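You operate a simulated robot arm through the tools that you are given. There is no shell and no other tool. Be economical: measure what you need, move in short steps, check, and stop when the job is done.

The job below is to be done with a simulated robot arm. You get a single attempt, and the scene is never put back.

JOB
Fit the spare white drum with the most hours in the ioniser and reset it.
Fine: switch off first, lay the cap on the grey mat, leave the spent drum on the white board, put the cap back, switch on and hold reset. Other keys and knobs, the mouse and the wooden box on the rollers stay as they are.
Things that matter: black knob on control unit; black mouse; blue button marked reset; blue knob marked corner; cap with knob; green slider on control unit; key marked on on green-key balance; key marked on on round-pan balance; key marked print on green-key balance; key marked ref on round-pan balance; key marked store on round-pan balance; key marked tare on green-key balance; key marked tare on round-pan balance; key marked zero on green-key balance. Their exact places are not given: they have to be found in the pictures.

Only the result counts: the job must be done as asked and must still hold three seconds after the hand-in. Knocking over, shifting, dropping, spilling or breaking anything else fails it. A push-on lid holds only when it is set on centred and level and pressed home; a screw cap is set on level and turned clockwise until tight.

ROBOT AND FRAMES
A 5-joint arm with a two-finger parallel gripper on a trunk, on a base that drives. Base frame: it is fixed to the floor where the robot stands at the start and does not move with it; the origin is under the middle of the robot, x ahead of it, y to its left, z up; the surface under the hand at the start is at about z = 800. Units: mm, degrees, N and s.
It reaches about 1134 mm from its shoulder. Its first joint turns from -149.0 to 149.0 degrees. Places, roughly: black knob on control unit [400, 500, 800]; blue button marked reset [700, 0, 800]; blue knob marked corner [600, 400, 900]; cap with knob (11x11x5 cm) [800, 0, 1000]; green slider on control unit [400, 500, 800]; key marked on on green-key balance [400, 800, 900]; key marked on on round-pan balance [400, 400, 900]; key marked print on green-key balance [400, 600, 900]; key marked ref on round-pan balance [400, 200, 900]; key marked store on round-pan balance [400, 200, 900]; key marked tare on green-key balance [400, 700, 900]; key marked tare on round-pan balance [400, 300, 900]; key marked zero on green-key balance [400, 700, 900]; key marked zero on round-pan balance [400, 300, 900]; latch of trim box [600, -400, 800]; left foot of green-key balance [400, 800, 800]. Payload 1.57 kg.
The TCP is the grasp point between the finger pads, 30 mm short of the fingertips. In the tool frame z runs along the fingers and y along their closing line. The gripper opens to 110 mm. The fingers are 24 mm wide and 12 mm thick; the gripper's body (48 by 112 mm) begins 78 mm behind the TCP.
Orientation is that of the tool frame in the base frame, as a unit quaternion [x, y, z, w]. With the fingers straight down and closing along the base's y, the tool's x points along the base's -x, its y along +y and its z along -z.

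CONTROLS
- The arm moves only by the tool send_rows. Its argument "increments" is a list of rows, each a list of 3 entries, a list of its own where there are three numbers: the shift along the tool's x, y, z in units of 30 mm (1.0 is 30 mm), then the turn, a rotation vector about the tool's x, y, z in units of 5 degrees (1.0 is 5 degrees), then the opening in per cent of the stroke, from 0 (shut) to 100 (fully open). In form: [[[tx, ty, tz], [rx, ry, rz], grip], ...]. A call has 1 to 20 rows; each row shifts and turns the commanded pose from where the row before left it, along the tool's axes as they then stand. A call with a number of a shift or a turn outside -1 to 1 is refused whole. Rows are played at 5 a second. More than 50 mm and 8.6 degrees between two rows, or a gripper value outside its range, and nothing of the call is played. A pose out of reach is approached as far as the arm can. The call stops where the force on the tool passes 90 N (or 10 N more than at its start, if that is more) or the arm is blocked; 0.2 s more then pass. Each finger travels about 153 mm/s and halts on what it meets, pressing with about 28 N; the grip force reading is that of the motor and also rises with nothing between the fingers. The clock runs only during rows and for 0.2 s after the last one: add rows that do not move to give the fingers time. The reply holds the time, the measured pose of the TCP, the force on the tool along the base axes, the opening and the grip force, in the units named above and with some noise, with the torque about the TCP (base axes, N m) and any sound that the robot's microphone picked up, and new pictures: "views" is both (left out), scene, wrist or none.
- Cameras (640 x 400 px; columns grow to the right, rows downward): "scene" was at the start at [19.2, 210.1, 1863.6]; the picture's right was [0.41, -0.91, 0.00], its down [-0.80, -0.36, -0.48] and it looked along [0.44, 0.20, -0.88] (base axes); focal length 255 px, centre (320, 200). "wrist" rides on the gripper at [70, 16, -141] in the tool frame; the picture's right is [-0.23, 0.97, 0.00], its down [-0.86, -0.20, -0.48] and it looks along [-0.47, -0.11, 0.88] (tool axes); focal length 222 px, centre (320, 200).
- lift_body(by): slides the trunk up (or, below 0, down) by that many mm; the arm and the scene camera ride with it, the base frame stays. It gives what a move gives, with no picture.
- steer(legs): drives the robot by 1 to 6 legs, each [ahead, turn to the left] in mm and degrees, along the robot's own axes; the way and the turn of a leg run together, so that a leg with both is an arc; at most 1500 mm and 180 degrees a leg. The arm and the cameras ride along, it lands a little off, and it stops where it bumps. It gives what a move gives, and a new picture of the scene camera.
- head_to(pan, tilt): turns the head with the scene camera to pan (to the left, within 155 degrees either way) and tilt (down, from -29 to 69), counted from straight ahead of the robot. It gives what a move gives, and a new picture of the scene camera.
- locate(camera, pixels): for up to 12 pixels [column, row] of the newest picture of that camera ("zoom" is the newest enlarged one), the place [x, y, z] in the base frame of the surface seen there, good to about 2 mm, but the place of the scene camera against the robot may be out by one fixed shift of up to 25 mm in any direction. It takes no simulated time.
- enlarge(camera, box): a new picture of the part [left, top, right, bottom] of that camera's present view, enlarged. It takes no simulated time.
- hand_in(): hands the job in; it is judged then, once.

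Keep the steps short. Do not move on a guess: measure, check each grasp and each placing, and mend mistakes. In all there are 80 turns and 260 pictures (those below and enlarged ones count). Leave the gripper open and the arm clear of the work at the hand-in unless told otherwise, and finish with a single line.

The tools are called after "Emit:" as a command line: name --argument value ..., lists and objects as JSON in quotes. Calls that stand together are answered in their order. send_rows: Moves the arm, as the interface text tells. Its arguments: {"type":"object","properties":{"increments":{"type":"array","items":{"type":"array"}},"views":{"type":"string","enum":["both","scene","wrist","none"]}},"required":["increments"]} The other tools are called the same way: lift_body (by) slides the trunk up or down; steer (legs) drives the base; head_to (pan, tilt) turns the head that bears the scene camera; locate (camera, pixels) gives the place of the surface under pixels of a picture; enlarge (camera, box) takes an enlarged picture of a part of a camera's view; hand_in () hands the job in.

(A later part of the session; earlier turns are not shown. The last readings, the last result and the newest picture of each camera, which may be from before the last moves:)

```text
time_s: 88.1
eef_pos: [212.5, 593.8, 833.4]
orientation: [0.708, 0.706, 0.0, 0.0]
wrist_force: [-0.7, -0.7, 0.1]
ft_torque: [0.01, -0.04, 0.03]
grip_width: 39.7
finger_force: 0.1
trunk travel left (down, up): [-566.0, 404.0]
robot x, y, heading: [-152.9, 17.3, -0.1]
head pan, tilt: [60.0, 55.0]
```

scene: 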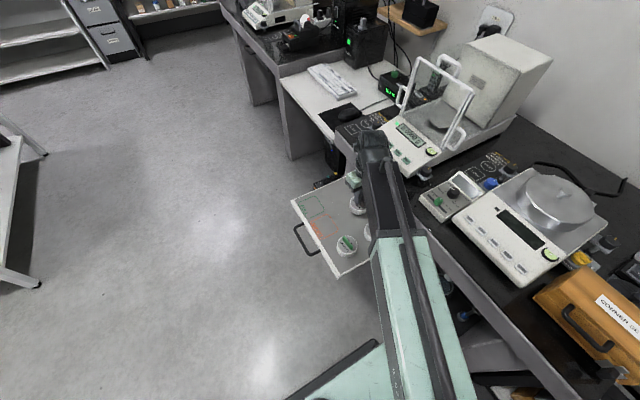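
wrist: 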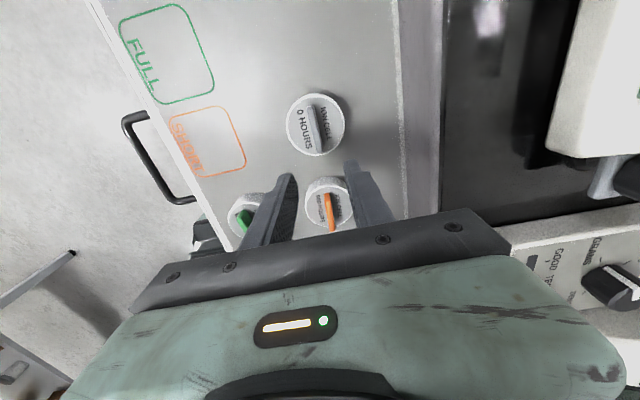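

Spent drum stands upright. Now measure the 900-hour drum.

Emit:
enlarge --camera "wrist" --box '[270, 160, 390, 250]'

Emit:
locate --camera "wrist" --pixels '[[327, 195], [329, 205], [331, 215], [332, 228], [310, 205], [347, 200], [327, 182], [318, 120], [345, 215]]'

```text
4.44 times, centred on (330, 205) of wrist
```

zoom: 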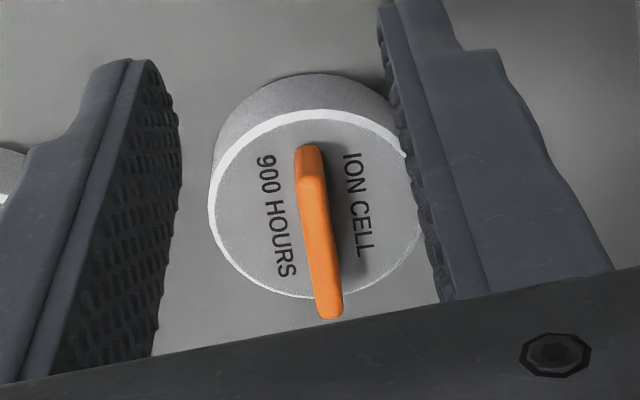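

```text
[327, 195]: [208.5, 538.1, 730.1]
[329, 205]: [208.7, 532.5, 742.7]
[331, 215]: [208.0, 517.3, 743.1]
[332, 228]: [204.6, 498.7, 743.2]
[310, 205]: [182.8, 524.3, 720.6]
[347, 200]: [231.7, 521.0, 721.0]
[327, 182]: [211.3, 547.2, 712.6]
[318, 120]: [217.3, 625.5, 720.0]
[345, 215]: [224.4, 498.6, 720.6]
```

Bar centre ≈(207.5,515). Move over, lower in two stages.

Emit:
send_rows --increments '[[[-0.8, -0.05, 0], [0, 0, 0], 36], [[-0.8, -0.05, 0], [0, 0, 0], 36], [[-0.7, -0.05, 0], [0, 0, 0], 36], [[-0.33, 0, 0], [0, 0, 0], 36], [[0, 0, 0], [0, 0, 0], 36]]' --views "none"

Emit:
lift_body --by -30

Emit:
send_rows --increments '[[[0, 0, 0], [0, 0, 0], 36]]' --views "wrist"

Emit:
enlarge --camera "wrist" --box '[240, 110, 400, 240]'

```text
time_s: 89.3
eef_pos: [209.6, 515.1, 833.1]
orientation: [0.709, 0.705, 0.0, 0.0]
wrist_force: [0.7, 0.1, 0.4]
ft_torque: [0.0, 0.0, 0.01]
grip_width: 39.4
finger_force: 0.1
trunk travel left (down, up): [-566.0, 404.0]
robot x, y, heading: [-150.7, 17.3, 0.0]
head pan, tilt: [60.0, 55.0]
```

```text
time_s: 90.0
eef_pos: [208.3, 514.8, 803.1]
orientation: [0.709, 0.705, 0.001, 0.0]
wrist_force: [0.8, 0.0, -0.1]
ft_torque: [-0.01, 0.04, 0.0]
grip_width: 39.5
finger_force: 0.0
trunk travel left (down, up): [-536.0, 434.0]
robot x, y, heading: [-149.2, 16.1, -0.1]
head pan, tilt: [60.0, 55.0]
```

```text
time_s: 90.4
eef_pos: [208.7, 514.9, 802.8]
orientation: [0.709, 0.706, -0.001, 0.0]
wrist_force: [-0.3, 0.5, 0.0]
ft_torque: [-0.01, -0.01, -0.02]
grip_width: 39.6
finger_force: 0.0
trunk travel left (down, up): [-536.0, 434.0]
robot x, y, heading: [-149.5, 19.7, 0.0]
head pan, tilt: [60.0, 55.0]
```

wrist: 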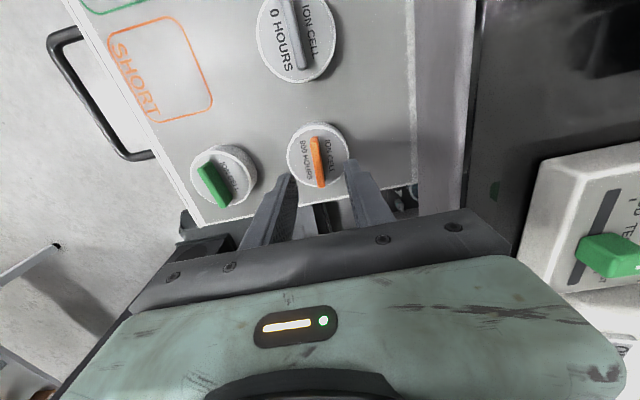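

```text
3.08 times, centred on (320, 175) of wrist
```

zoom: 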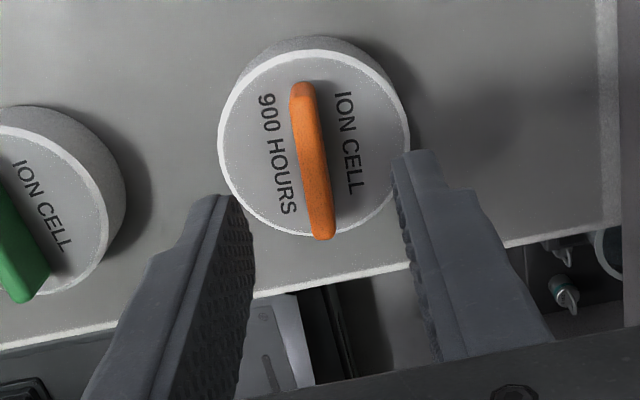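

Well aligned. Lower 46 and grip.

Emit:
lift_body --by -46

Emit:
send_rows --increments '[[[0, 0, 0], [0, 0, 0], 20], [[0, 0, 0], [0, 0, 0], 8], [[0, 0, 0], [0, 0, 0], 0], [[0, 0, 0], [0, 0, 0], 0], [[0, 0, 0], [0, 0, 0], 0]]' --views "none"

Emit:
lift_body --by 15

Emit:
send_rows --increments '[[[0, 0, 0], [0, 0, 0], 0]]' --views "wrist"

Emit:
enlarge --camera "wrist" --box '[240, 110, 400, 240]'

```text
time_s: 91.3
eef_pos: [209.4, 514.3, 757.9]
orientation: [0.709, 0.705, 0.0, 0.0]
wrist_force: [-0.8, -0.4, 0.2]
ft_torque: [0.02, 0.02, -0.01]
grip_width: 39.6
finger_force: 0.2
trunk travel left (down, up): [-490.0, 480.0]
robot x, y, heading: [-149.3, 14.9, 0.0]
head pan, tilt: [60.0, 55.0]
```

```text
time_s: 92.5
eef_pos: [208.8, 514.8, 756.4]
orientation: [0.709, 0.705, 0.0, 0.0]
wrist_force: [-0.2, -0.6, 1.1]
ft_torque: [0.01, 0.02, 0.02]
grip_width: 7.2
finger_force: 26.7
trunk travel left (down, up): [-490.0, 480.0]
robot x, y, heading: [-151.1, 14.9, 0.1]
head pan, tilt: [60.0, 55.0]
```

```text
time_s: 93.1
eef_pos: [209.5, 514.3, 771.4]
orientation: [0.709, 0.706, 0.0, 0.0]
wrist_force: [0.0, -0.3, -0.4]
ft_torque: [0.02, 0.02, -0.02]
grip_width: 7.0
finger_force: 27.2
trunk travel left (down, up): [-505.0, 465.0]
robot x, y, heading: [-150.0, 13.7, 0.0]
head pan, tilt: [60.0, 55.0]
```

```text
time_s: 93.5
eef_pos: [209.4, 514.2, 771.5]
orientation: [0.709, 0.705, 0.0, 0.0]
wrist_force: [0.5, 0.3, -0.3]
ft_torque: [0.02, 0.01, -0.02]
grip_width: 7.3
finger_force: 26.4
trunk travel left (down, up): [-505.0, 465.0]
robot x, y, heading: [-149.6, 18.5, -0.1]
head pan, tilt: [60.0, 55.0]
```

wrist: 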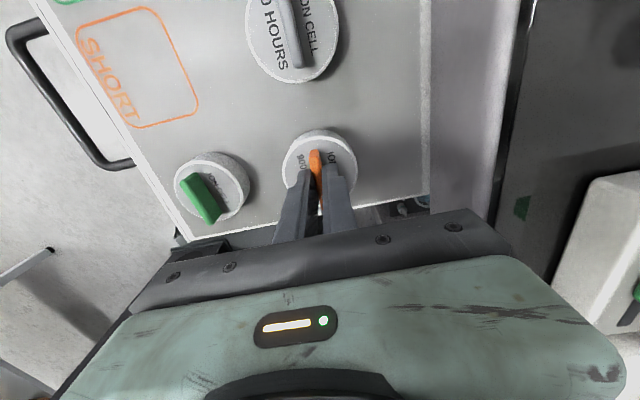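

```text
3.08 times, centred on (320, 175) of wrist
```

zoom: 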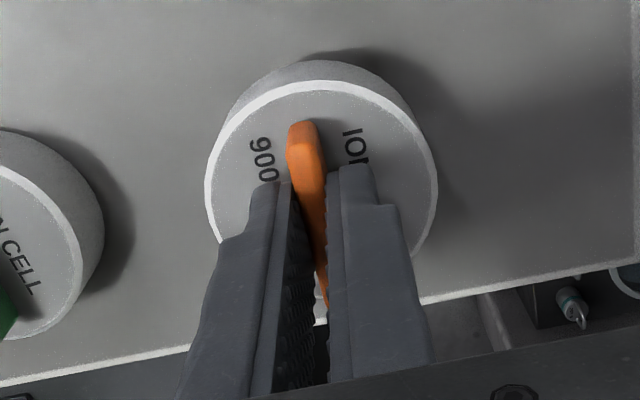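

Measure how the drum sits relative to the TCP before carrying.

Emit:
locate --camera "wrist" --pixels '[[292, 153], [345, 153], [330, 140], [310, 140], [350, 175], [290, 165], [316, 152], [318, 165]]'

Emit:
lift_body --by 180

Emit:
lift_body --by 183

```text
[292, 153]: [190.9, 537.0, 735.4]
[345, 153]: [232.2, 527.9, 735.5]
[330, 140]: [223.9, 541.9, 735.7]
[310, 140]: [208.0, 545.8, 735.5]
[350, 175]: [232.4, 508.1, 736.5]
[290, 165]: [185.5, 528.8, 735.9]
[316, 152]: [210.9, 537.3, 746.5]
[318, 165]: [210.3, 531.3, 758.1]
```

```text
time_s: 95.5
eef_pos: [208.3, 514.9, 951.1]
orientation: [0.709, 0.705, 0.0, -0.001]
wrist_force: [-0.3, 0.7, -0.2]
ft_torque: [-0.01, -0.02, -0.01]
grip_width: 7.3
finger_force: 26.9
trunk travel left (down, up): [-685.0, 285.0]
robot x, y, heading: [-152.5, 17.1, 0.0]
head pan, tilt: [60.0, 55.0]
```

```text
time_s: 97.6
eef_pos: [209.2, 515.0, 1135.7]
orientation: [0.709, 0.705, 0.0, 0.0]
wrist_force: [0.7, 0.3, -0.8]
ft_torque: [0.02, -0.05, 0.03]
grip_width: 7.1
finger_force: 26.4
trunk travel left (down, up): [-868.0, 102.0]
robot x, y, heading: [-149.9, 15.1, -0.1]
head pan, tilt: [60.0, 55.0]
```

Drum is centred on the TCP. Carry back along the same route.

Emit:
send_rows --increments '[[[-0.5, 0.4, 0], [0, 0, 0], 0], [[-0.83, 0.66, 0], [0, 0, 0], 0], [[-0.83, 0.66, 0], [0, 0, 0], 0], [[-0.83, 0.66, 0], [0, 0, 0], 0], [[-0.83, 0.66, 0], [0, 0, 0], 0], [[-0.94, 0.5, 0], [0, 0, 0], 0], [[-0.94, 0.5, 0], [0, 0, 0], 0], [[-0.94, 0.5, 0], [0, 0, 0], 0], [[-0.94, 0.5, 0], [0, 0, 0], 0], [[-0.94, 0.5, 0], [0, 0, 0], 0], [[-0.94, 0.5, 0], [0, 0, 0], 0], [[-0.94, 0.17, 0], [0, 0, 0], 0], [[-0.94, 0.17, 0], [0, 0, 0], 0], [[-0.94, 0.17, 0], [0, 0, 0], 0], [[-0.94, 0.17, 0], [0, 0, 0], 0], [[-0.94, 0.17, 0], [0, 0, 0], 0], [[-0.94, 0.17, 0], [0, 0, 0], 0], [[-0.94, 0.17, 0], [0, 0, 0], 0], [[-0.9, 0.17, 0], [0, 0, 0], 0], [[0, 0, 0], [0, 0, 0], 0]]' --views "none"

Emit:
send_rows --increments '[[[0, 0.5, 0], [0, 0, 0], 0], [[0, 0.9, 0], [0, 0, 0], 0], [[0, 0.9, 0], [0, 0, 0], 0], [[0, 0.9, 0], [0, 0, 0], 0], [[0, 0.9, 0], [0, 0, 0], 0], [[0, 0.9, 0], [0, 0, 0], 0], [[0, 0.9, 0], [0, 0, 0], 0], [[0, 0.9, 0], [0, 0, 0], 0], [[0, 0.9, 0], [0, 0, 0], 0], [[0, 0.9, 0], [0, 0, 0], 0], [[0, 0.9, 0], [0, 0, 0], 0], [[0, 0.6, 0], [0, 0, 0], 0], [[0, 0, 0], [0, 0, 0], 0]]' --views "wrist"

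```text
time_s: 101.8
eef_pos: [431.2, 6.2, 1134.8]
orientation: [0.708, 0.706, 0.0, -0.001]
wrist_force: [-0.2, -0.1, -0.8]
ft_torque: [-0.03, 0.01, -0.01]
grip_width: 6.9
finger_force: 26.2
out of reach, approached as far as the arm can: row 14
trunk travel left (down, up): [-868.0, 102.0]
robot x, y, heading: [-149.9, 19.7, 0.3]
head pan, tilt: [60.0, 55.0]
```

```text
time_s: 104.6
eef_pos: [735.0, 4.5, 1134.2]
orientation: [0.709, 0.705, 0.0, 0.0]
wrist_force: [0.4, 0.2, -0.7]
ft_torque: [0.0, 0.02, 0.02]
grip_width: 7.2
finger_force: 25.9
trunk travel left (down, up): [-868.0, 102.0]
robot x, y, heading: [-149.5, 16.4, -0.2]
head pan, tilt: [60.0, 55.0]
```

wrist: 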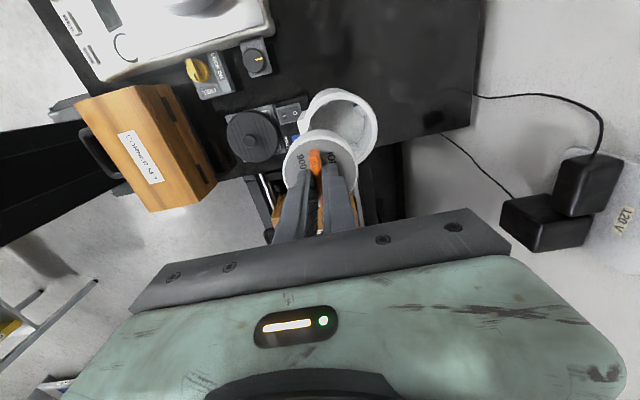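

Emit:
send_rows --increments '[[[0.01, 0.5, 0], [0, 0, 0], 0], [[0.01, 0.4, 0], [0, 0, 0], 0], [[0, 0, 0], [0, 0, 0], 0], [[0, 0, 0], [0, 0, 0], 0]]' --views "none"

Emit:
lift_body --by -80

Emit:
send_rows --increments '[[[0, 0, 0], [0, 0, 0], 0]]' --views "both"

Emit:
enlarge --camera "scene" --box '[520, 220, 640, 320]'

```text
time_s: 105.6
eef_pos: [762.3, 4.5, 1134.7]
orientation: [0.709, 0.705, 0.0, 0.0]
wrist_force: [-0.6, 0.2, -0.5]
ft_torque: [-0.01, 0.01, -0.03]
grip_width: 7.2
finger_force: 26.6
trunk travel left (down, up): [-868.0, 102.0]
robot x, y, heading: [-149.0, 17.2, -0.3]
head pan, tilt: [60.0, 55.0]
```

```text
time_s: 106.7
eef_pos: [760.4, 4.7, 1053.7]
orientation: [0.709, 0.705, 0.0, 0.0]
wrist_force: [-0.2, 0.1, -0.6]
ft_torque: [0.0, 0.0, 0.01]
grip_width: 7.2
finger_force: 26.6
trunk travel left (down, up): [-788.0, 182.0]
robot x, y, heading: [-147.7, 16.5, -0.1]
head pan, tilt: [60.0, 55.0]
```

```text
time_s: 107.1
eef_pos: [760.8, 5.1, 1054.3]
orientation: [0.709, 0.705, 0.0, 0.001]
wrist_force: [0.6, 0.4, -0.6]
ft_torque: [0.01, -0.01, -0.02]
grip_width: 7.1
finger_force: 26.7
trunk travel left (down, up): [-788.0, 182.0]
robot x, y, heading: [-149.2, 19.1, 0.4]
head pan, tilt: [60.0, 55.0]
```

scene: 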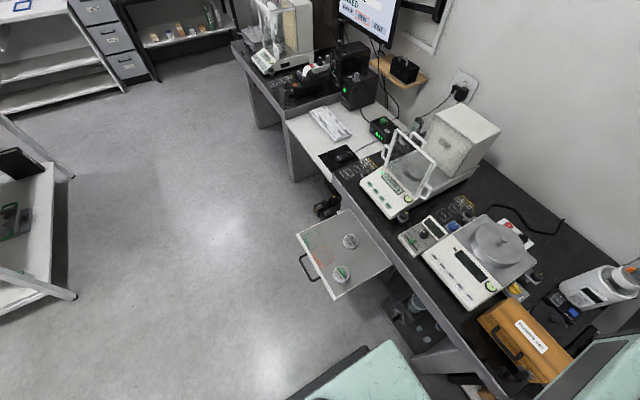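
wrist: 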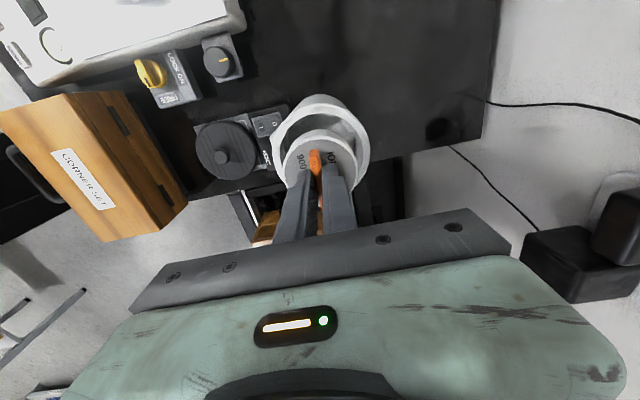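

```text
4.00 times, centred on (580, 270) of scene
```

zoom: 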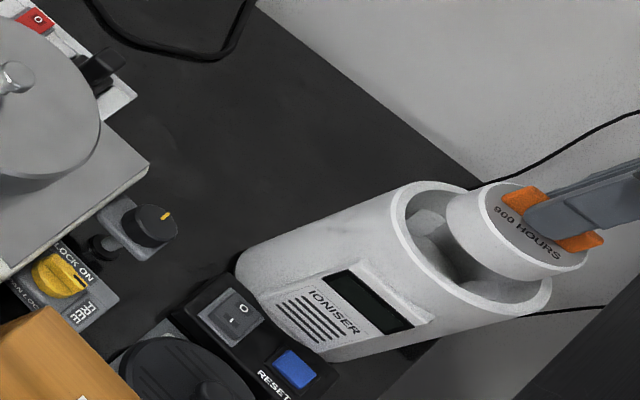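

Centred over the socket. Lower in steps watching the force; seat expected near TCP z≈974.

Emit:
lift_body --by -30

Emit:
lift_body --by -20

Emit:
lift_body --by -15

Emit:
lift_body --by -10

```text
time_s: 107.9
eef_pos: [760.1, 3.9, 1024.4]
orientation: [0.709, 0.705, 0.0, 0.0]
wrist_force: [-1.4, 0.3, -0.6]
ft_torque: [-0.01, -0.01, -0.01]
grip_width: 6.9
finger_force: 25.9
trunk travel left (down, up): [-758.0, 212.0]
robot x, y, heading: [-150.1, 12.9, -0.2]
head pan, tilt: [60.0, 55.0]
```

```text
time_s: 108.5
eef_pos: [760.7, 3.7, 1005.2]
orientation: [0.709, 0.705, 0.0, 0.0]
wrist_force: [-0.1, 0.1, 0.0]
ft_torque: [-0.01, -0.02, -0.03]
grip_width: 7.0
finger_force: 26.2
trunk travel left (down, up): [-738.0, 232.0]
robot x, y, heading: [-150.6, 14.0, -0.2]
head pan, tilt: [60.0, 55.0]
```

```text
time_s: 109.2
eef_pos: [760.3, 4.3, 990.0]
orientation: [0.709, 0.705, 0.0, -0.001]
wrist_force: [-0.3, -0.5, -0.6]
ft_torque: [-0.02, -0.02, 0.01]
grip_width: 7.1
finger_force: 26.9
trunk travel left (down, up): [-723.0, 247.0]
robot x, y, heading: [-148.1, 16.0, -0.1]
head pan, tilt: [60.0, 55.0]
```

```text
time_s: 109.8
eef_pos: [760.4, 3.6, 980.1]
orientation: [0.709, 0.706, 0.0, 0.0]
wrist_force: [-0.1, 0.0, -0.2]
ft_torque: [-0.01, 0.01, 0.02]
grip_width: 7.0
finger_force: 26.2
trunk travel left (down, up): [-713.0, 257.0]
robot x, y, heading: [-148.4, 14.0, 0.0]
head pan, tilt: [60.0, 55.0]
```

Emit:
send_rows --increments '[[[0.04, 0.05, 0], [0, 0, 0], 0], [[0, 0, 0], [0, 0, 0], 0]]' --views "none"

Emit:
lift_body --by -4

Emit:
lift_body --by -2

Emit:
lift_body --by -1.5

```text
time_s: 110.4
eef_pos: [762.2, 5.6, 979.0]
orientation: [0.71, 0.705, 0.0, 0.0]
wrist_force: [-0.3, 0.5, -0.1]
ft_torque: [-0.03, -0.01, 0.01]
grip_width: 7.3
finger_force: 26.3
trunk travel left (down, up): [-713.0, 257.0]
robot x, y, heading: [-151.4, 18.1, -0.2]
head pan, tilt: [60.0, 55.0]
```

```text
time_s: 110.9
eef_pos: [762.0, 5.3, 975.9]
orientation: [0.708, 0.706, 0.0, -0.001]
wrist_force: [-0.3, -0.2, -0.4]
ft_torque: [0.05, -0.02, 0.01]
grip_width: 7.1
finger_force: 26.0
trunk travel left (down, up): [-709.0, 261.0]
robot x, y, heading: [-150.4, 19.6, -0.3]
head pan, tilt: [60.0, 55.0]
```

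```text
time_s: 111.4
eef_pos: [760.8, 5.6, 975.6]
orientation: [0.709, 0.705, 0.001, 0.001]
wrist_force: [8.1, 0.1, 23.7]
ft_torque: [-0.04, -0.14, 0.03]
grip_width: 7.2
finger_force: 27.0
trunk travel left (down, up): [-707.0, 263.0]
robot x, y, heading: [-147.7, 18.5, 0.0]
head pan, tilt: [60.0, 55.0]
```

```text
time_s: 111.9
eef_pos: [760.0, 6.2, 973.9]
orientation: [0.709, 0.705, 0.001, 0.001]
wrist_force: [7.9, -0.4, 24.8]
ft_torque: [0.01, -0.22, 0.03]
grip_width: 7.2
finger_force: 27.2
trunk travel left (down, up): [-706.0, 264.0]
robot x, y, heading: [-148.2, 14.9, 0.0]
head pan, tilt: [60.0, 55.0]
```

Seated (contact at the expected height). Release and check.

Emit:
send_rows --increments '[[[0, 0, 0], [0, 0, 0], 36], [[0, 0, 0], [0, 0, 0], 36], [[0, 0, 0], [0, 0, 0], 36]]' --views "none"

Emit:
lift_body --by 117

Emit:
send_rows --increments '[[[0, -0.8, 0], [0, 0, 0], 50], [[0, -0.8, 0], [0, 0, 0], 50], [[0, 0, 0], [0, 0, 0], 50]]' --views "wrist"

Emit:
enlarge --camera "wrist" --box '[240, 60, 420, 220]'

Emit:
locate --camera "wrist" --pixels '[[333, 125], [345, 150], [365, 135], [350, 112], [355, 132]]'

```text
time_s: 112.7
eef_pos: [761.8, 5.4, 972.9]
orientation: [0.709, 0.706, 0.0, 0.0]
wrist_force: [0.3, -0.3, 0.1]
ft_torque: [-0.04, -0.02, 0.02]
grip_width: 39.3
finger_force: 0.0
trunk travel left (down, up): [-706.0, 264.0]
robot x, y, heading: [-149.7, 16.2, -0.3]
head pan, tilt: [60.0, 55.0]
```

```text
time_s: 114.2
eef_pos: [761.8, 6.1, 1088.7]
orientation: [0.708, 0.706, 0.0, 0.0]
wrist_force: [0.0, 1.2, -0.1]
ft_torque: [0.01, 0.03, 0.02]
grip_width: 39.6
finger_force: 0.1
trunk travel left (down, up): [-823.0, 147.0]
robot x, y, heading: [-148.3, 19.1, -0.2]
head pan, tilt: [60.0, 55.0]
```

```text
time_s: 115.0
eef_pos: [714.0, 6.4, 1090.0]
orientation: [0.709, 0.705, 0.0, 0.0]
wrist_force: [0.1, 0.3, 0.0]
ft_torque: [0.01, -0.02, 0.0]
grip_width: 54.9
finger_force: 0.1
trunk travel left (down, up): [-823.0, 147.0]
robot x, y, heading: [-148.7, 19.9, -0.1]
head pan, tilt: [60.0, 55.0]
```

wrist: 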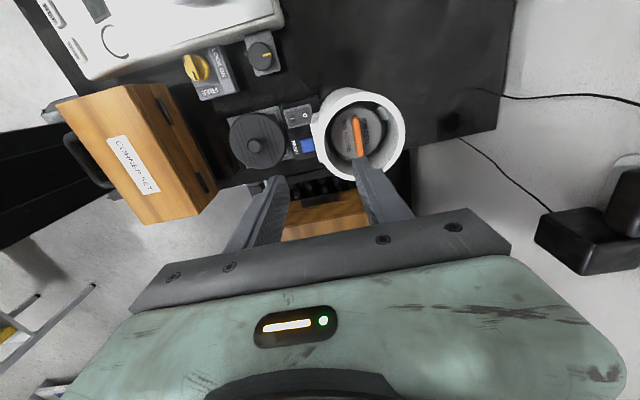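

```text
2.50 times, centred on (330, 140) of wrist
```

zoom: 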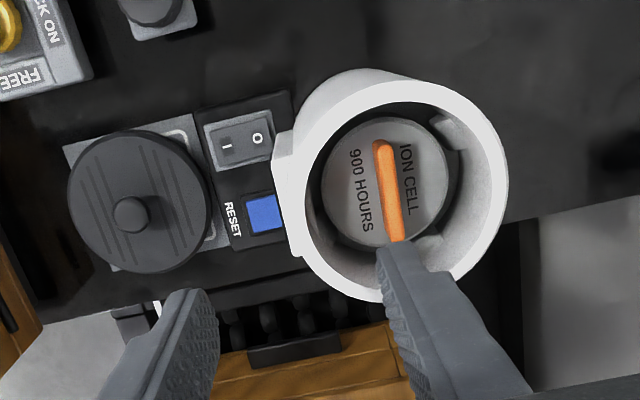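

```text
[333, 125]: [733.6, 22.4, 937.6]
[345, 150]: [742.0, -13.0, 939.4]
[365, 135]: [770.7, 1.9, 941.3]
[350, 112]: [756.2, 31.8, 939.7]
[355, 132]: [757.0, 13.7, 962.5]
```

New drum seated level (top 939). Fetch the cap at (592.7,4.4).

Emit:
send_rows --increments '[[[0, -0.8, 0], [0, 0, 0], 50], [[-0.02, -0.8, 0], [0, 0, 0], 50], [[-0.02, -0.8, 0], [0, 0, 0], 50], [[-0.02, -0.8, 0], [0, 0, 0], 50], [[0, -0.84, 0], [0, 0, 0], 50], [[0, 0, 0], [0, 0, 0], 50]]' --views "none"

Emit:
lift_body --by -200

Emit:
send_rows --increments '[[[0, 0, 0], [0, 0, 0], 50]]' --views "wrist"

Emit:
enlarge --camera "wrist" --box '[200, 80, 440, 240]'

```text
time_s: 116.4
eef_pos: [594.1, 6.7, 1089.1]
orientation: [0.709, 0.706, 0.0, -0.001]
wrist_force: [-0.1, 0.1, -0.1]
ft_torque: [0.03, 0.03, 0.01]
grip_width: 55.0
finger_force: 0.1
trunk travel left (down, up): [-823.0, 147.0]
robot x, y, heading: [-152.5, 17.1, 0.1]
head pan, tilt: [60.0, 55.0]
```

```text
time_s: 118.6
eef_pos: [594.6, 6.2, 890.5]
orientation: [0.709, 0.705, 0.0, 0.0]
wrist_force: [-0.2, -0.6, -0.2]
ft_torque: [0.01, 0.02, -0.01]
grip_width: 54.7
finger_force: 0.1
trunk travel left (down, up): [-623.0, 347.0]
robot x, y, heading: [-149.2, 15.6, 0.1]
head pan, tilt: [60.0, 55.0]
```

```text
time_s: 119.0
eef_pos: [594.6, 5.0, 888.2]
orientation: [0.709, 0.705, 0.0, 0.0]
wrist_force: [0.5, -0.3, -0.1]
ft_torque: [0.0, 0.02, -0.01]
grip_width: 55.0
finger_force: 0.1
trunk travel left (down, up): [-623.0, 347.0]
robot x, y, heading: [-151.8, 15.5, 0.3]
head pan, tilt: [60.0, 55.0]
```

wrist: 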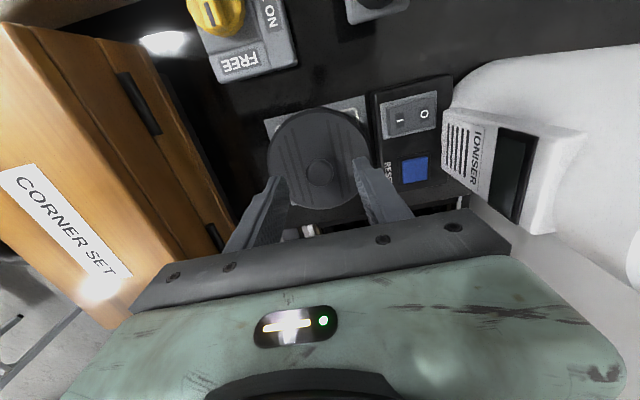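

```text
2.50 times, centred on (320, 160) of wrist
```

zoom: 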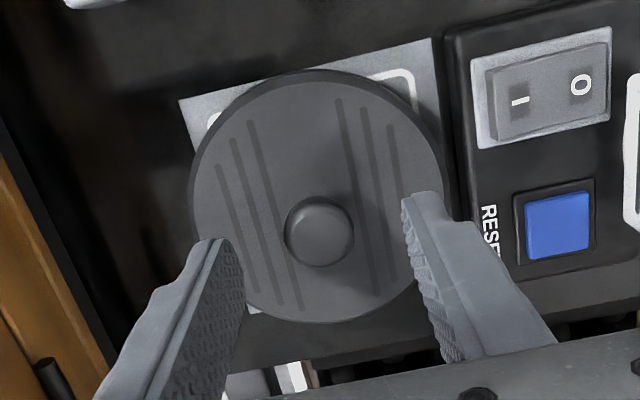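

Emit:
send_rows --increments '[[[-0.04, -0.06, 0], [0, 0, 0], 50], [[0, 0, 0], [0, 0, 0], 50]]' --views "none"

Emit:
lift_body --by -36.5

Emit:
send_rows --increments '[[[0, 0, 0], [0, 0, 0], 30], [[0, 0, 0], [0, 0, 0], 15], [[0, 0, 0], [0, 0, 0], 0], [[0, 0, 0], [0, 0, 0], 0], [[0, 0, 0], [0, 0, 0], 0]]' --views "none"

Emit:
lift_body --by 10

Emit:
lift_body --by 15

Emit:
send_rows --increments '[[[0, 0, 0], [0, 0, 0], 0]]' --views "wrist"

Emit:
locate --camera "wrist" --pixels '[[318, 125], [290, 140], [350, 140], [318, 187], [270, 160], [365, 155]]'

```text
time_s: 119.6
eef_pos: [593.2, 5.1, 890.0]
orientation: [0.709, 0.705, 0.0, 0.0]
wrist_force: [-0.1, 0.4, -0.2]
ft_torque: [0.01, 0.02, -0.01]
grip_width: 55.0
finger_force: 0.1
trunk travel left (down, up): [-623.0, 347.0]
robot x, y, heading: [-150.7, 17.5, 0.3]
head pan, tilt: [60.0, 55.0]
```

```text
time_s: 120.4
eef_pos: [592.7, 4.9, 852.5]
orientation: [0.709, 0.705, 0.0, -0.001]
wrist_force: [-0.5, -0.4, 0.4]
ft_torque: [0.02, 0.01, 0.01]
grip_width: 55.0
finger_force: 0.1
trunk travel left (down, up): [-586.0, 384.0]
robot x, y, heading: [-151.0, 15.3, 0.0]
head pan, tilt: [60.0, 55.0]
```

```text
time_s: 121.6
eef_pos: [592.9, 5.1, 853.6]
orientation: [0.709, 0.705, 0.0, 0.0]
wrist_force: [1.2, -0.7, 1.0]
ft_torque: [0.0, 0.0, 0.03]
grip_width: 24.5
finger_force: 28.3
trunk travel left (down, up): [-586.0, 384.0]
robot x, y, heading: [-148.7, 16.3, -0.1]
head pan, tilt: [60.0, 55.0]
```

```text
time_s: 122.1
eef_pos: [592.5, 5.1, 862.8]
orientation: [0.709, 0.705, 0.001, 0.0]
wrist_force: [-0.1, -0.6, -0.3]
ft_torque: [-0.01, 0.0, -0.01]
grip_width: 24.5
finger_force: 27.9
trunk travel left (down, up): [-596.0, 374.0]
robot x, y, heading: [-148.7, 16.5, 0.2]
head pan, tilt: [60.0, 55.0]
```

```text
time_s: 122.8
eef_pos: [593.4, 4.2, 878.9]
orientation: [0.709, 0.705, -0.001, 0.0]
wrist_force: [-0.9, 0.4, 0.7]
ft_torque: [0.02, 0.0, 0.02]
grip_width: 24.2
finger_force: 28.3
trunk travel left (down, up): [-611.0, 359.0]
robot x, y, heading: [-149.0, 11.3, -0.1]
head pan, tilt: [60.0, 55.0]
```

```text
time_s: 123.2
eef_pos: [593.7, 4.8, 877.8]
orientation: [0.709, 0.705, -0.001, 0.0]
wrist_force: [1.0, 0.7, -0.7]
ft_torque: [0.01, 0.02, 0.0]
grip_width: 24.3
finger_force: 28.3
trunk travel left (down, up): [-611.0, 359.0]
robot x, y, heading: [-146.7, 15.7, -0.1]
head pan, tilt: [60.0, 55.0]
```

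wrist: 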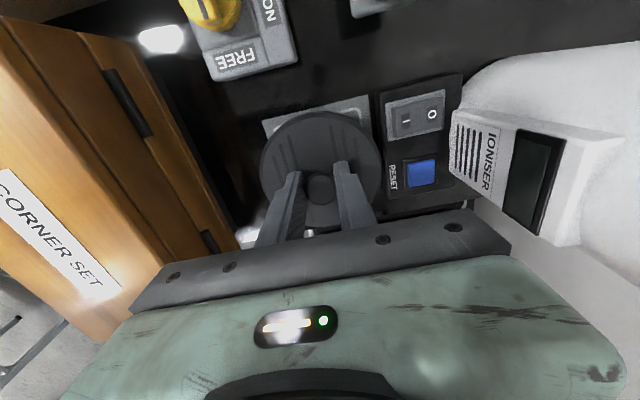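

```text
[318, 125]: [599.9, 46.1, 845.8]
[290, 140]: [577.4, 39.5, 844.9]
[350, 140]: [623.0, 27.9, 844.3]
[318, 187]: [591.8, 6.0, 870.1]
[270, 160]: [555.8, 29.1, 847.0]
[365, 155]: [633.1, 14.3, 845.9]
```

Cap held, level. Raise gently in 20 mm steps.

Emit:
lift_body --by 20

Emit:
lift_body --by 20

Emit:
lift_body --by 20

Emit:
lift_body --by 20

Emit:
lift_body --by 20

Emit:
lift_body --by 20

Emit:
lift_body --by 20

Emit:
lift_body --by 20

Emit:
lift_body --by 20

Emit:
lift_body --by 10

Emit:
send_rows --increments '[[[0, 0.3, 0], [0, 0, 0], 0], [[0, 0.5, 0], [0, 0, 0], 0], [[0, 0.5, 0], [0, 0, 0], 0], [[0, 0.5, 0], [0, 0, 0], 0], [[0, 0.5, 0], [0, 0, 0], 0], [[0, 0.5, 0], [0, 0, 0], 0], [[0, 0.5, 0], [0, 0, 0], 0], [[0, 0.5, 0], [0, 0, 0], 0], [[0, 0.5, 0], [0, 0, 0], 0], [[0, 0.5, 0], [0, 0, 0], 0], [[0, 0.5, 0], [0, 0, 0], 0], [[0, 0.3, 0], [0, 0, 0], 0], [[0, 0, 0], [0, 0, 0], 0]]' --views "wrist"

```text
time_s: 123.8
eef_pos: [592.8, 4.9, 898.6]
orientation: [0.709, 0.705, 0.001, 0.0]
wrist_force: [0.5, 0.5, 0.3]
ft_torque: [0.02, 0.0, 0.01]
grip_width: 24.2
finger_force: 28.4
trunk travel left (down, up): [-631.0, 339.0]
robot x, y, heading: [-149.4, 14.3, 0.0]
head pan, tilt: [60.0, 55.0]
```

```text
time_s: 124.5
eef_pos: [594.1, 5.7, 917.4]
orientation: [0.709, 0.705, 0.0, 0.0]
wrist_force: [0.0, -0.2, -0.3]
ft_torque: [0.01, 0.02, 0.02]
grip_width: 24.5
finger_force: 27.9
trunk travel left (down, up): [-651.0, 319.0]
robot x, y, heading: [-154.1, 19.0, -0.3]
head pan, tilt: [60.0, 55.0]
```

```text
time_s: 125.2
eef_pos: [594.0, 6.7, 937.4]
orientation: [0.709, 0.705, 0.0, 0.0]
wrist_force: [0.5, 0.4, -0.7]
ft_torque: [-0.02, -0.02, -0.03]
grip_width: 24.3
finger_force: 28.4
trunk travel left (down, up): [-671.0, 299.0]
robot x, y, heading: [-152.0, 14.4, 0.1]
head pan, tilt: [60.0, 55.0]
```

```text
time_s: 125.8
eef_pos: [594.6, 5.4, 957.0]
orientation: [0.709, 0.705, 0.0, 0.0]
wrist_force: [0.9, 0.1, 0.0]
ft_torque: [0.0, -0.01, 0.02]
grip_width: 24.2
finger_force: 27.6
trunk travel left (down, up): [-691.0, 279.0]
robot x, y, heading: [-149.0, 14.5, -0.1]
head pan, tilt: [60.0, 55.0]
```

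```text
time_s: 126.5
eef_pos: [593.0, 4.5, 977.3]
orientation: [0.708, 0.706, 0.0, 0.0]
wrist_force: [-0.3, 0.3, -0.8]
ft_torque: [-0.01, 0.01, -0.02]
grip_width: 24.5
finger_force: 27.7
trunk travel left (down, up): [-711.0, 259.0]
robot x, y, heading: [-149.7, 17.2, -0.0]
head pan, tilt: [60.0, 55.0]
```

```text
time_s: 127.2
eef_pos: [591.7, 5.5, 998.3]
orientation: [0.708, 0.706, 0.0, 0.0]
wrist_force: [0.1, 0.6, -0.9]
ft_torque: [0.0, 0.03, -0.01]
grip_width: 24.6
finger_force: 28.1
trunk travel left (down, up): [-731.0, 239.0]
robot x, y, heading: [-148.6, 15.6, -0.0]
head pan, tilt: [60.0, 55.0]
```

```text
time_s: 127.9
eef_pos: [592.7, 4.7, 1017.9]
orientation: [0.709, 0.705, 0.001, 0.0]
wrist_force: [-1.1, -0.5, -0.1]
ft_torque: [-0.01, -0.03, 0.0]
grip_width: 24.6
finger_force: 28.6
trunk travel left (down, up): [-751.0, 219.0]
robot x, y, heading: [-148.6, 16.3, 0.0]
head pan, tilt: [60.0, 55.0]
```

```text
time_s: 128.5
eef_pos: [593.5, 4.6, 1037.4]
orientation: [0.709, 0.705, 0.001, 0.0]
wrist_force: [0.4, -0.4, -1.4]
ft_torque: [0.01, 0.0, 0.03]
grip_width: 24.3
finger_force: 28.6
trunk travel left (down, up): [-771.0, 199.0]
robot x, y, heading: [-151.7, 19.0, -0.1]
head pan, tilt: [60.0, 55.0]
```

```text
time_s: 129.2
eef_pos: [593.9, 5.8, 1058.1]
orientation: [0.709, 0.705, -0.001, 0.0]
wrist_force: [-1.3, 0.2, -0.6]
ft_torque: [0.02, -0.04, 0.03]
grip_width: 24.5
finger_force: 28.4
trunk travel left (down, up): [-791.0, 179.0]
robot x, y, heading: [-148.3, 18.5, -0.2]
head pan, tilt: [60.0, 55.0]
```

```text
time_s: 129.8
eef_pos: [594.3, 6.4, 1069.2]
orientation: [0.709, 0.705, -0.001, -0.001]
wrist_force: [-0.4, 0.5, -1.4]
ft_torque: [0.01, -0.02, -0.01]
grip_width: 24.1
finger_force: 28.0
trunk travel left (down, up): [-801.0, 169.0]
robot x, y, heading: [-149.8, 16.9, 0.2]
head pan, tilt: [60.0, 55.0]
```

```text
time_s: 132.6
eef_pos: [760.8, 3.9, 1067.7]
orientation: [0.709, 0.705, 0.0, 0.0]
wrist_force: [0.8, 0.0, -1.0]
ft_torque: [0.01, -0.01, 0.02]
grip_width: 24.3
finger_force: 28.2
trunk travel left (down, up): [-801.0, 169.0]
robot x, y, heading: [-150.9, 21.0, -0.1]
head pan, tilt: [60.0, 55.0]
```

wrist: 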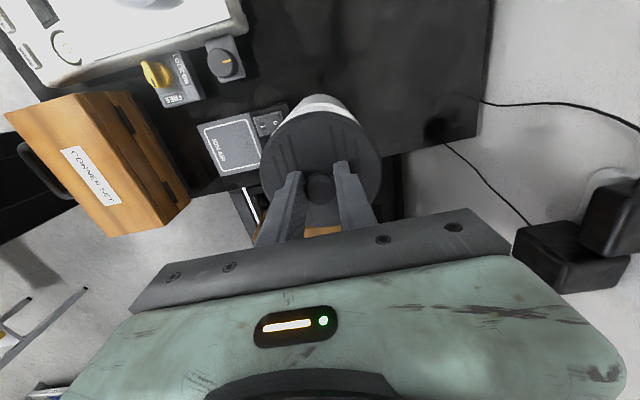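

Emit:
send_rows --increments '[[[0.02, -0.04, 0], [0, 0, 0], 0], [[0, 0, 0], [0, 0, 0], 0]]' --views "none"

Emit:
lift_body --by -20

Emit:
lift_body --by -10

Emit:
send_rows --increments '[[[0, 0, 0], [0, 0, 0], 0]]' --views "both"

Emit:
enlarge --camera "scene" --box '[540, 220, 640, 320]'

Emit:
enlarge --camera "wrist" --box '[240, 80, 400, 220]'

```text
time_s: 133.2
eef_pos: [759.8, 5.3, 1066.5]
orientation: [0.709, 0.706, 0.0, 0.0]
wrist_force: [0.3, 0.1, -0.1]
ft_torque: [-0.02, 0.0, 0.0]
grip_width: 24.3
finger_force: 28.1
trunk travel left (down, up): [-801.0, 169.0]
robot x, y, heading: [-147.3, 18.2, 0.2]
head pan, tilt: [60.0, 55.0]
```

```text
time_s: 133.8
eef_pos: [760.5, 5.3, 1047.2]
orientation: [0.709, 0.705, -0.001, 0.0]
wrist_force: [0.7, 0.4, 0.2]
ft_torque: [0.0, 0.0, -0.02]
grip_width: 24.4
finger_force: 27.7
trunk travel left (down, up): [-781.0, 189.0]
robot x, y, heading: [-148.1, 18.6, -0.1]
head pan, tilt: [60.0, 55.0]
```

```text
time_s: 134.4
eef_pos: [759.7, 4.6, 1037.4]
orientation: [0.709, 0.706, 0.0, 0.0]
wrist_force: [-1.0, -0.3, -0.2]
ft_torque: [-0.06, -0.06, 0.0]
grip_width: 24.2
finger_force: 27.8
trunk travel left (down, up): [-771.0, 199.0]
robot x, y, heading: [-150.3, 15.0, -0.2]
head pan, tilt: [60.0, 55.0]
```

```text
time_s: 134.8
eef_pos: [761.0, 4.0, 1037.8]
orientation: [0.709, 0.705, 0.0, 0.0]
wrist_force: [1.2, -0.6, 0.0]
ft_torque: [0.0, 0.0, 0.0]
grip_width: 24.5
finger_force: 28.1
trunk travel left (down, up): [-771.0, 199.0]
robot x, y, heading: [-149.9, 21.0, -0.1]
head pan, tilt: [60.0, 55.0]
```

scene: 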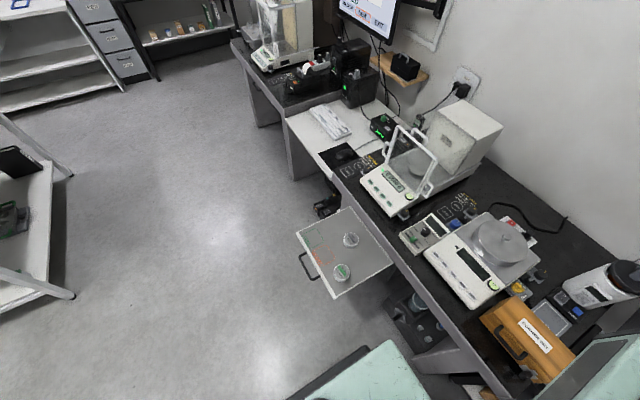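
wrist: 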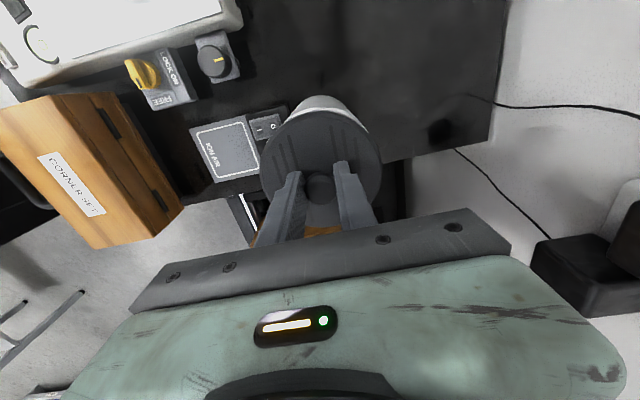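

```text
4.00 times, centred on (590, 270) of scene
```

zoom: 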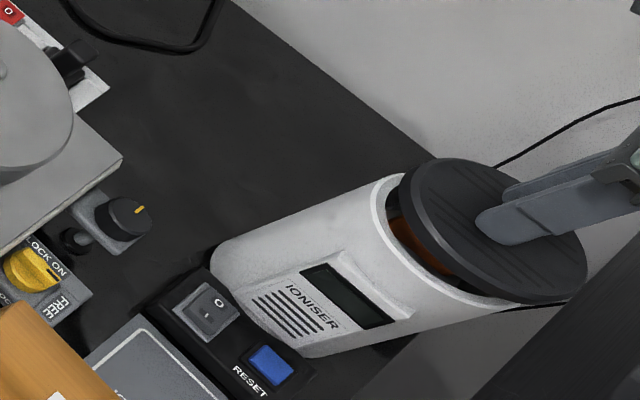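

```text
2.86 times, centred on (320, 150) of wrist
```

zoom: 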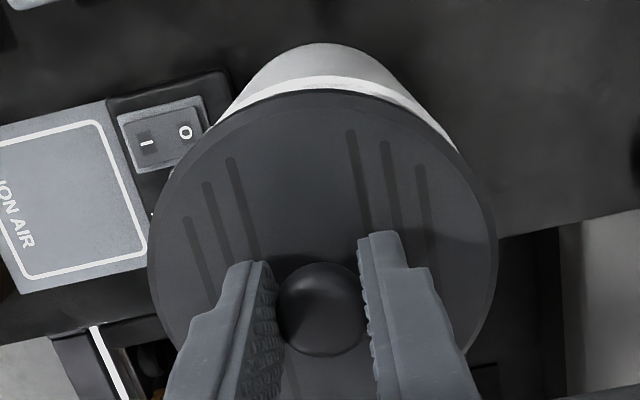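

Aligned at ≈(760,5). Lower to seat, watching force.

Emit:
lift_body --by -12

Emit:
lift_body --by -5

Emit:
lift_body --by -3

Emit:
lift_body --by -2

Emit:
send_rows --increments '[[[0, 0, 0], [0, 0, 0], 0]]' --views "both"

Emit:
locate --camera "wrist" --pixels '[[318, 125], [290, 140], [350, 140], [318, 187], [270, 160], [365, 155]]'

Emit:
enlarge --camera "scene" --box '[540, 220, 640, 320]'

```text
time_s: 135.4
eef_pos: [760.3, 5.9, 1025.8]
orientation: [0.709, 0.705, 0.0, 0.0]
wrist_force: [-0.1, -0.3, -0.5]
ft_torque: [0.0, 0.03, 0.0]
grip_width: 24.2
finger_force: 27.8
trunk travel left (down, up): [-759.0, 211.0]
robot x, y, heading: [-151.9, 15.3, 0.1]
head pan, tilt: [60.0, 55.0]
```

```text
time_s: 136.0
eef_pos: [759.2, 4.1, 1020.7]
orientation: [0.709, 0.705, 0.0, 0.001]
wrist_force: [-0.2, -0.8, -0.8]
ft_torque: [0.01, 0.0, -0.01]
grip_width: 24.4
finger_force: 28.2
trunk travel left (down, up): [-754.0, 216.0]
robot x, y, heading: [-149.5, 19.0, 0.0]
head pan, tilt: [60.0, 55.0]
```

```text
time_s: 136.5
eef_pos: [760.1, 4.4, 1018.0]
orientation: [0.709, 0.705, 0.0, 0.001]
wrist_force: [0.1, 0.1, 0.1]
ft_torque: [0.01, 0.0, -0.02]
grip_width: 24.6
finger_force: 27.9
trunk travel left (down, up): [-751.0, 219.0]
robot x, y, heading: [-149.9, 18.2, -0.2]
head pan, tilt: [60.0, 55.0]
```

```text
time_s: 137.0
eef_pos: [759.9, 4.6, 1015.4]
orientation: [0.709, 0.706, -0.001, 0.0]
wrist_force: [-0.1, 0.1, -0.8]
ft_torque: [0.02, 0.02, -0.01]
grip_width: 24.5
finger_force: 28.0
trunk travel left (down, up): [-749.0, 221.0]
robot x, y, heading: [-152.2, 16.3, -0.1]
head pan, tilt: [60.0, 55.0]
```

```text
time_s: 137.4
eef_pos: [760.3, 5.0, 1015.8]
orientation: [0.709, 0.705, 0.001, 0.0]
wrist_force: [-0.5, -0.3, -0.4]
ft_torque: [-0.03, 0.04, -0.03]
grip_width: 24.4
finger_force: 28.3
trunk travel left (down, up): [-749.0, 221.0]
robot x, y, heading: [-149.4, 21.0, 0.2]
head pan, tilt: [60.0, 55.0]
```

scene: 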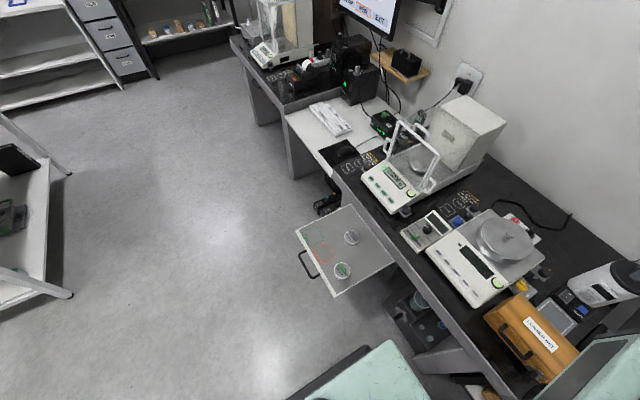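
wrist: 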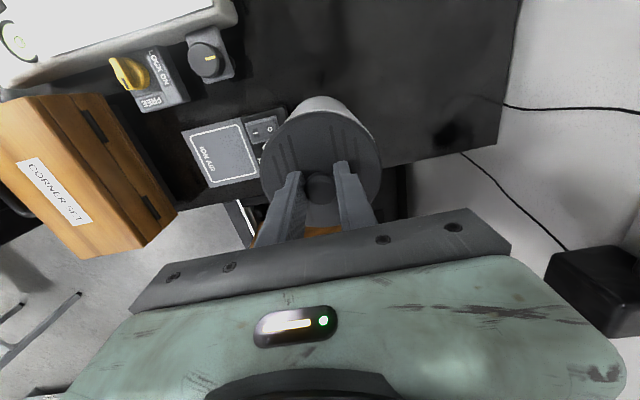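

```text
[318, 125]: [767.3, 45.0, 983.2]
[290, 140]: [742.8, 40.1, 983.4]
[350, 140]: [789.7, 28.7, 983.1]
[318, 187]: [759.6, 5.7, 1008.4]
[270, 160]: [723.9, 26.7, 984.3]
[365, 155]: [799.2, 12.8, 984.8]
```

```text
4.00 times, centred on (590, 270) of scene
```

zoom: 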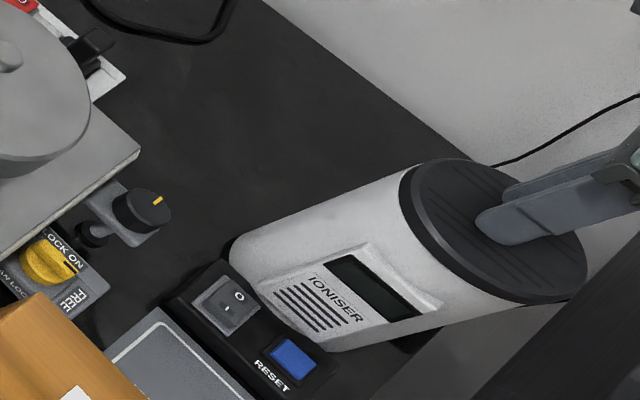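

Almost home (983 vs 982.5). Continue to contact and press.

Emit:
lift_body --by -1

Emit:
lift_body --by -1

Emit:
lift_body --by -1

```text
time_s: 137.9
eef_pos: [759.4, 5.6, 1016.2]
orientation: [0.709, 0.705, 0.001, 0.001]
wrist_force: [4.7, 0.3, 9.6]
ft_torque: [-0.04, -0.09, 0.03]
grip_width: 24.4
finger_force: 28.8
trunk travel left (down, up): [-748.0, 222.0]
robot x, y, heading: [-150.4, 16.4, -0.4]
head pan, tilt: [60.0, 55.0]
```

```text
time_s: 138.4
eef_pos: [759.2, 4.4, 1015.8]
orientation: [0.709, 0.705, 0.001, 0.001]
wrist_force: [9.2, 1.4, 24.1]
ft_torque: [-0.1, -0.2, 0.06]
grip_width: 24.5
finger_force: 27.7
trunk travel left (down, up): [-747.0, 223.0]
robot x, y, heading: [-152.0, 14.9, 0.2]
head pan, tilt: [60.0, 55.0]
```

```text
time_s: 138.9
eef_pos: [759.1, 4.8, 1014.0]
orientation: [0.708, 0.706, 0.001, 0.0]
wrist_force: [9.6, -0.3, 26.5]
ft_torque: [-0.14, -0.23, 0.04]
grip_width: 24.5
finger_force: 27.9
trunk travel left (down, up): [-746.0, 224.0]
robot x, y, heading: [-149.2, 11.8, 0.1]
head pan, tilt: [60.0, 55.0]
```

Seated and pressed ~26 N. Release, rise, close the fingers and press once more on the knob's top to be sure.

Emit:
send_rows --increments '[[[0, 0, 0], [0, 0, 0], 50], [[0, 0, 0], [0, 0, 0], 50], [[0, 0, 0], [0, 0, 0], 50]]' --views "none"

Emit:
lift_body --by 35

Emit:
send_rows --increments '[[[0, 0, 0], [0, 0, 0], 20], [[0, 0, 0], [0, 0, 0], 0], [[0, 0, 0], [0, 0, 0], 0], [[0, 0, 0], [0, 0, 0], 0]]' --views "wrist"

Emit:
lift_body --by -7

Emit:
lift_body --by -2

Emit:
lift_body --by -1.5

Emit:
lift_body --by -1.5

```text
time_s: 139.7
eef_pos: [759.6, 4.5, 1012.8]
orientation: [0.709, 0.705, -0.001, 0.001]
wrist_force: [-0.2, 0.8, 0.0]
ft_torque: [0.01, 0.0, 0.02]
grip_width: 55.0
finger_force: 0.1
trunk travel left (down, up): [-746.0, 224.0]
robot x, y, heading: [-147.6, 17.9, -0.1]
head pan, tilt: [60.0, 55.0]
```

```text
time_s: 140.5
eef_pos: [759.8, 5.4, 1048.0]
orientation: [0.709, 0.705, 0.0, 0.0]
wrist_force: [0.7, 0.3, -0.5]
ft_torque: [-0.02, 0.01, -0.02]
grip_width: 54.9
finger_force: 0.1
trunk travel left (down, up): [-781.0, 189.0]
robot x, y, heading: [-150.1, 17.0, -0.1]
head pan, tilt: [60.0, 55.0]
```

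```text
time_s: 141.5
eef_pos: [759.5, 5.6, 1047.5]
orientation: [0.709, 0.705, 0.0, 0.0]
wrist_force: [-0.2, -0.4, 0.7]
ft_torque: [-0.01, 0.01, -0.01]
grip_width: 0.2
finger_force: 21.4
trunk travel left (down, up): [-781.0, 189.0]
robot x, y, heading: [-151.1, 15.4, 0.0]
head pan, tilt: [60.0, 55.0]
```

wrist: 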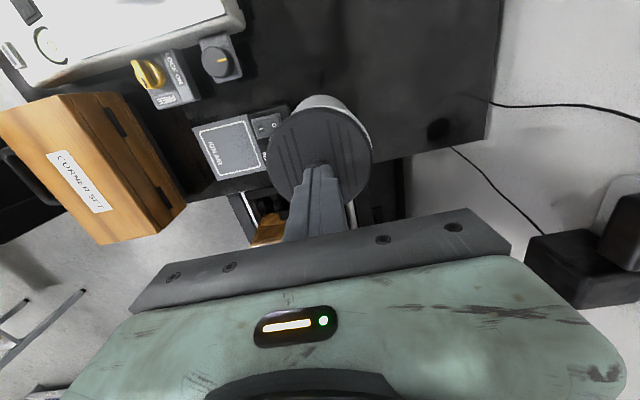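

```text
time_s: 142.1
eef_pos: [760.1, 5.7, 1041.1]
orientation: [0.709, 0.705, 0.0, 0.0]
wrist_force: [-0.5, 0.1, -0.2]
ft_torque: [0.01, 0.01, -0.03]
grip_width: 0.1
finger_force: 21.9
trunk travel left (down, up): [-774.0, 196.0]
robot x, y, heading: [-151.1, 15.3, -0.0]
head pan, tilt: [60.0, 55.0]
```

```text
time_s: 142.6
eef_pos: [760.9, 5.3, 1037.9]
orientation: [0.709, 0.705, 0.0, 0.0]
wrist_force: [0.2, -0.2, -0.4]
ft_torque: [0.02, 0.01, -0.04]
grip_width: 0.0
finger_force: 21.4
trunk travel left (down, up): [-772.0, 198.0]
robot x, y, heading: [-148.0, 16.2, -0.1]
head pan, tilt: [60.0, 55.0]
```

```text
time_s: 143.1
eef_pos: [761.4, 4.2, 1038.0]
orientation: [0.708, 0.706, 0.0, 0.0]
wrist_force: [-0.1, -0.1, 0.2]
ft_torque: [-0.01, 0.01, 0.04]
grip_width: 0.0
finger_force: 21.6
trunk travel left (down, up): [-771.0, 199.0]
robot x, y, heading: [-149.7, 16.7, -0.3]
head pan, tilt: [60.0, 55.0]
```

```text
time_s: 143.6
eef_pos: [760.8, 5.5, 1036.6]
orientation: [0.709, 0.705, 0.002, 0.001]
wrist_force: [6.6, 0.3, 16.3]
ft_torque: [-0.09, -0.23, 0.0]
grip_width: 0.1
finger_force: 21.5
trunk travel left (down, up): [-769.0, 201.0]
robot x, y, heading: [-153.8, 17.5, -0.0]
head pan, tilt: [60.0, 55.0]
```

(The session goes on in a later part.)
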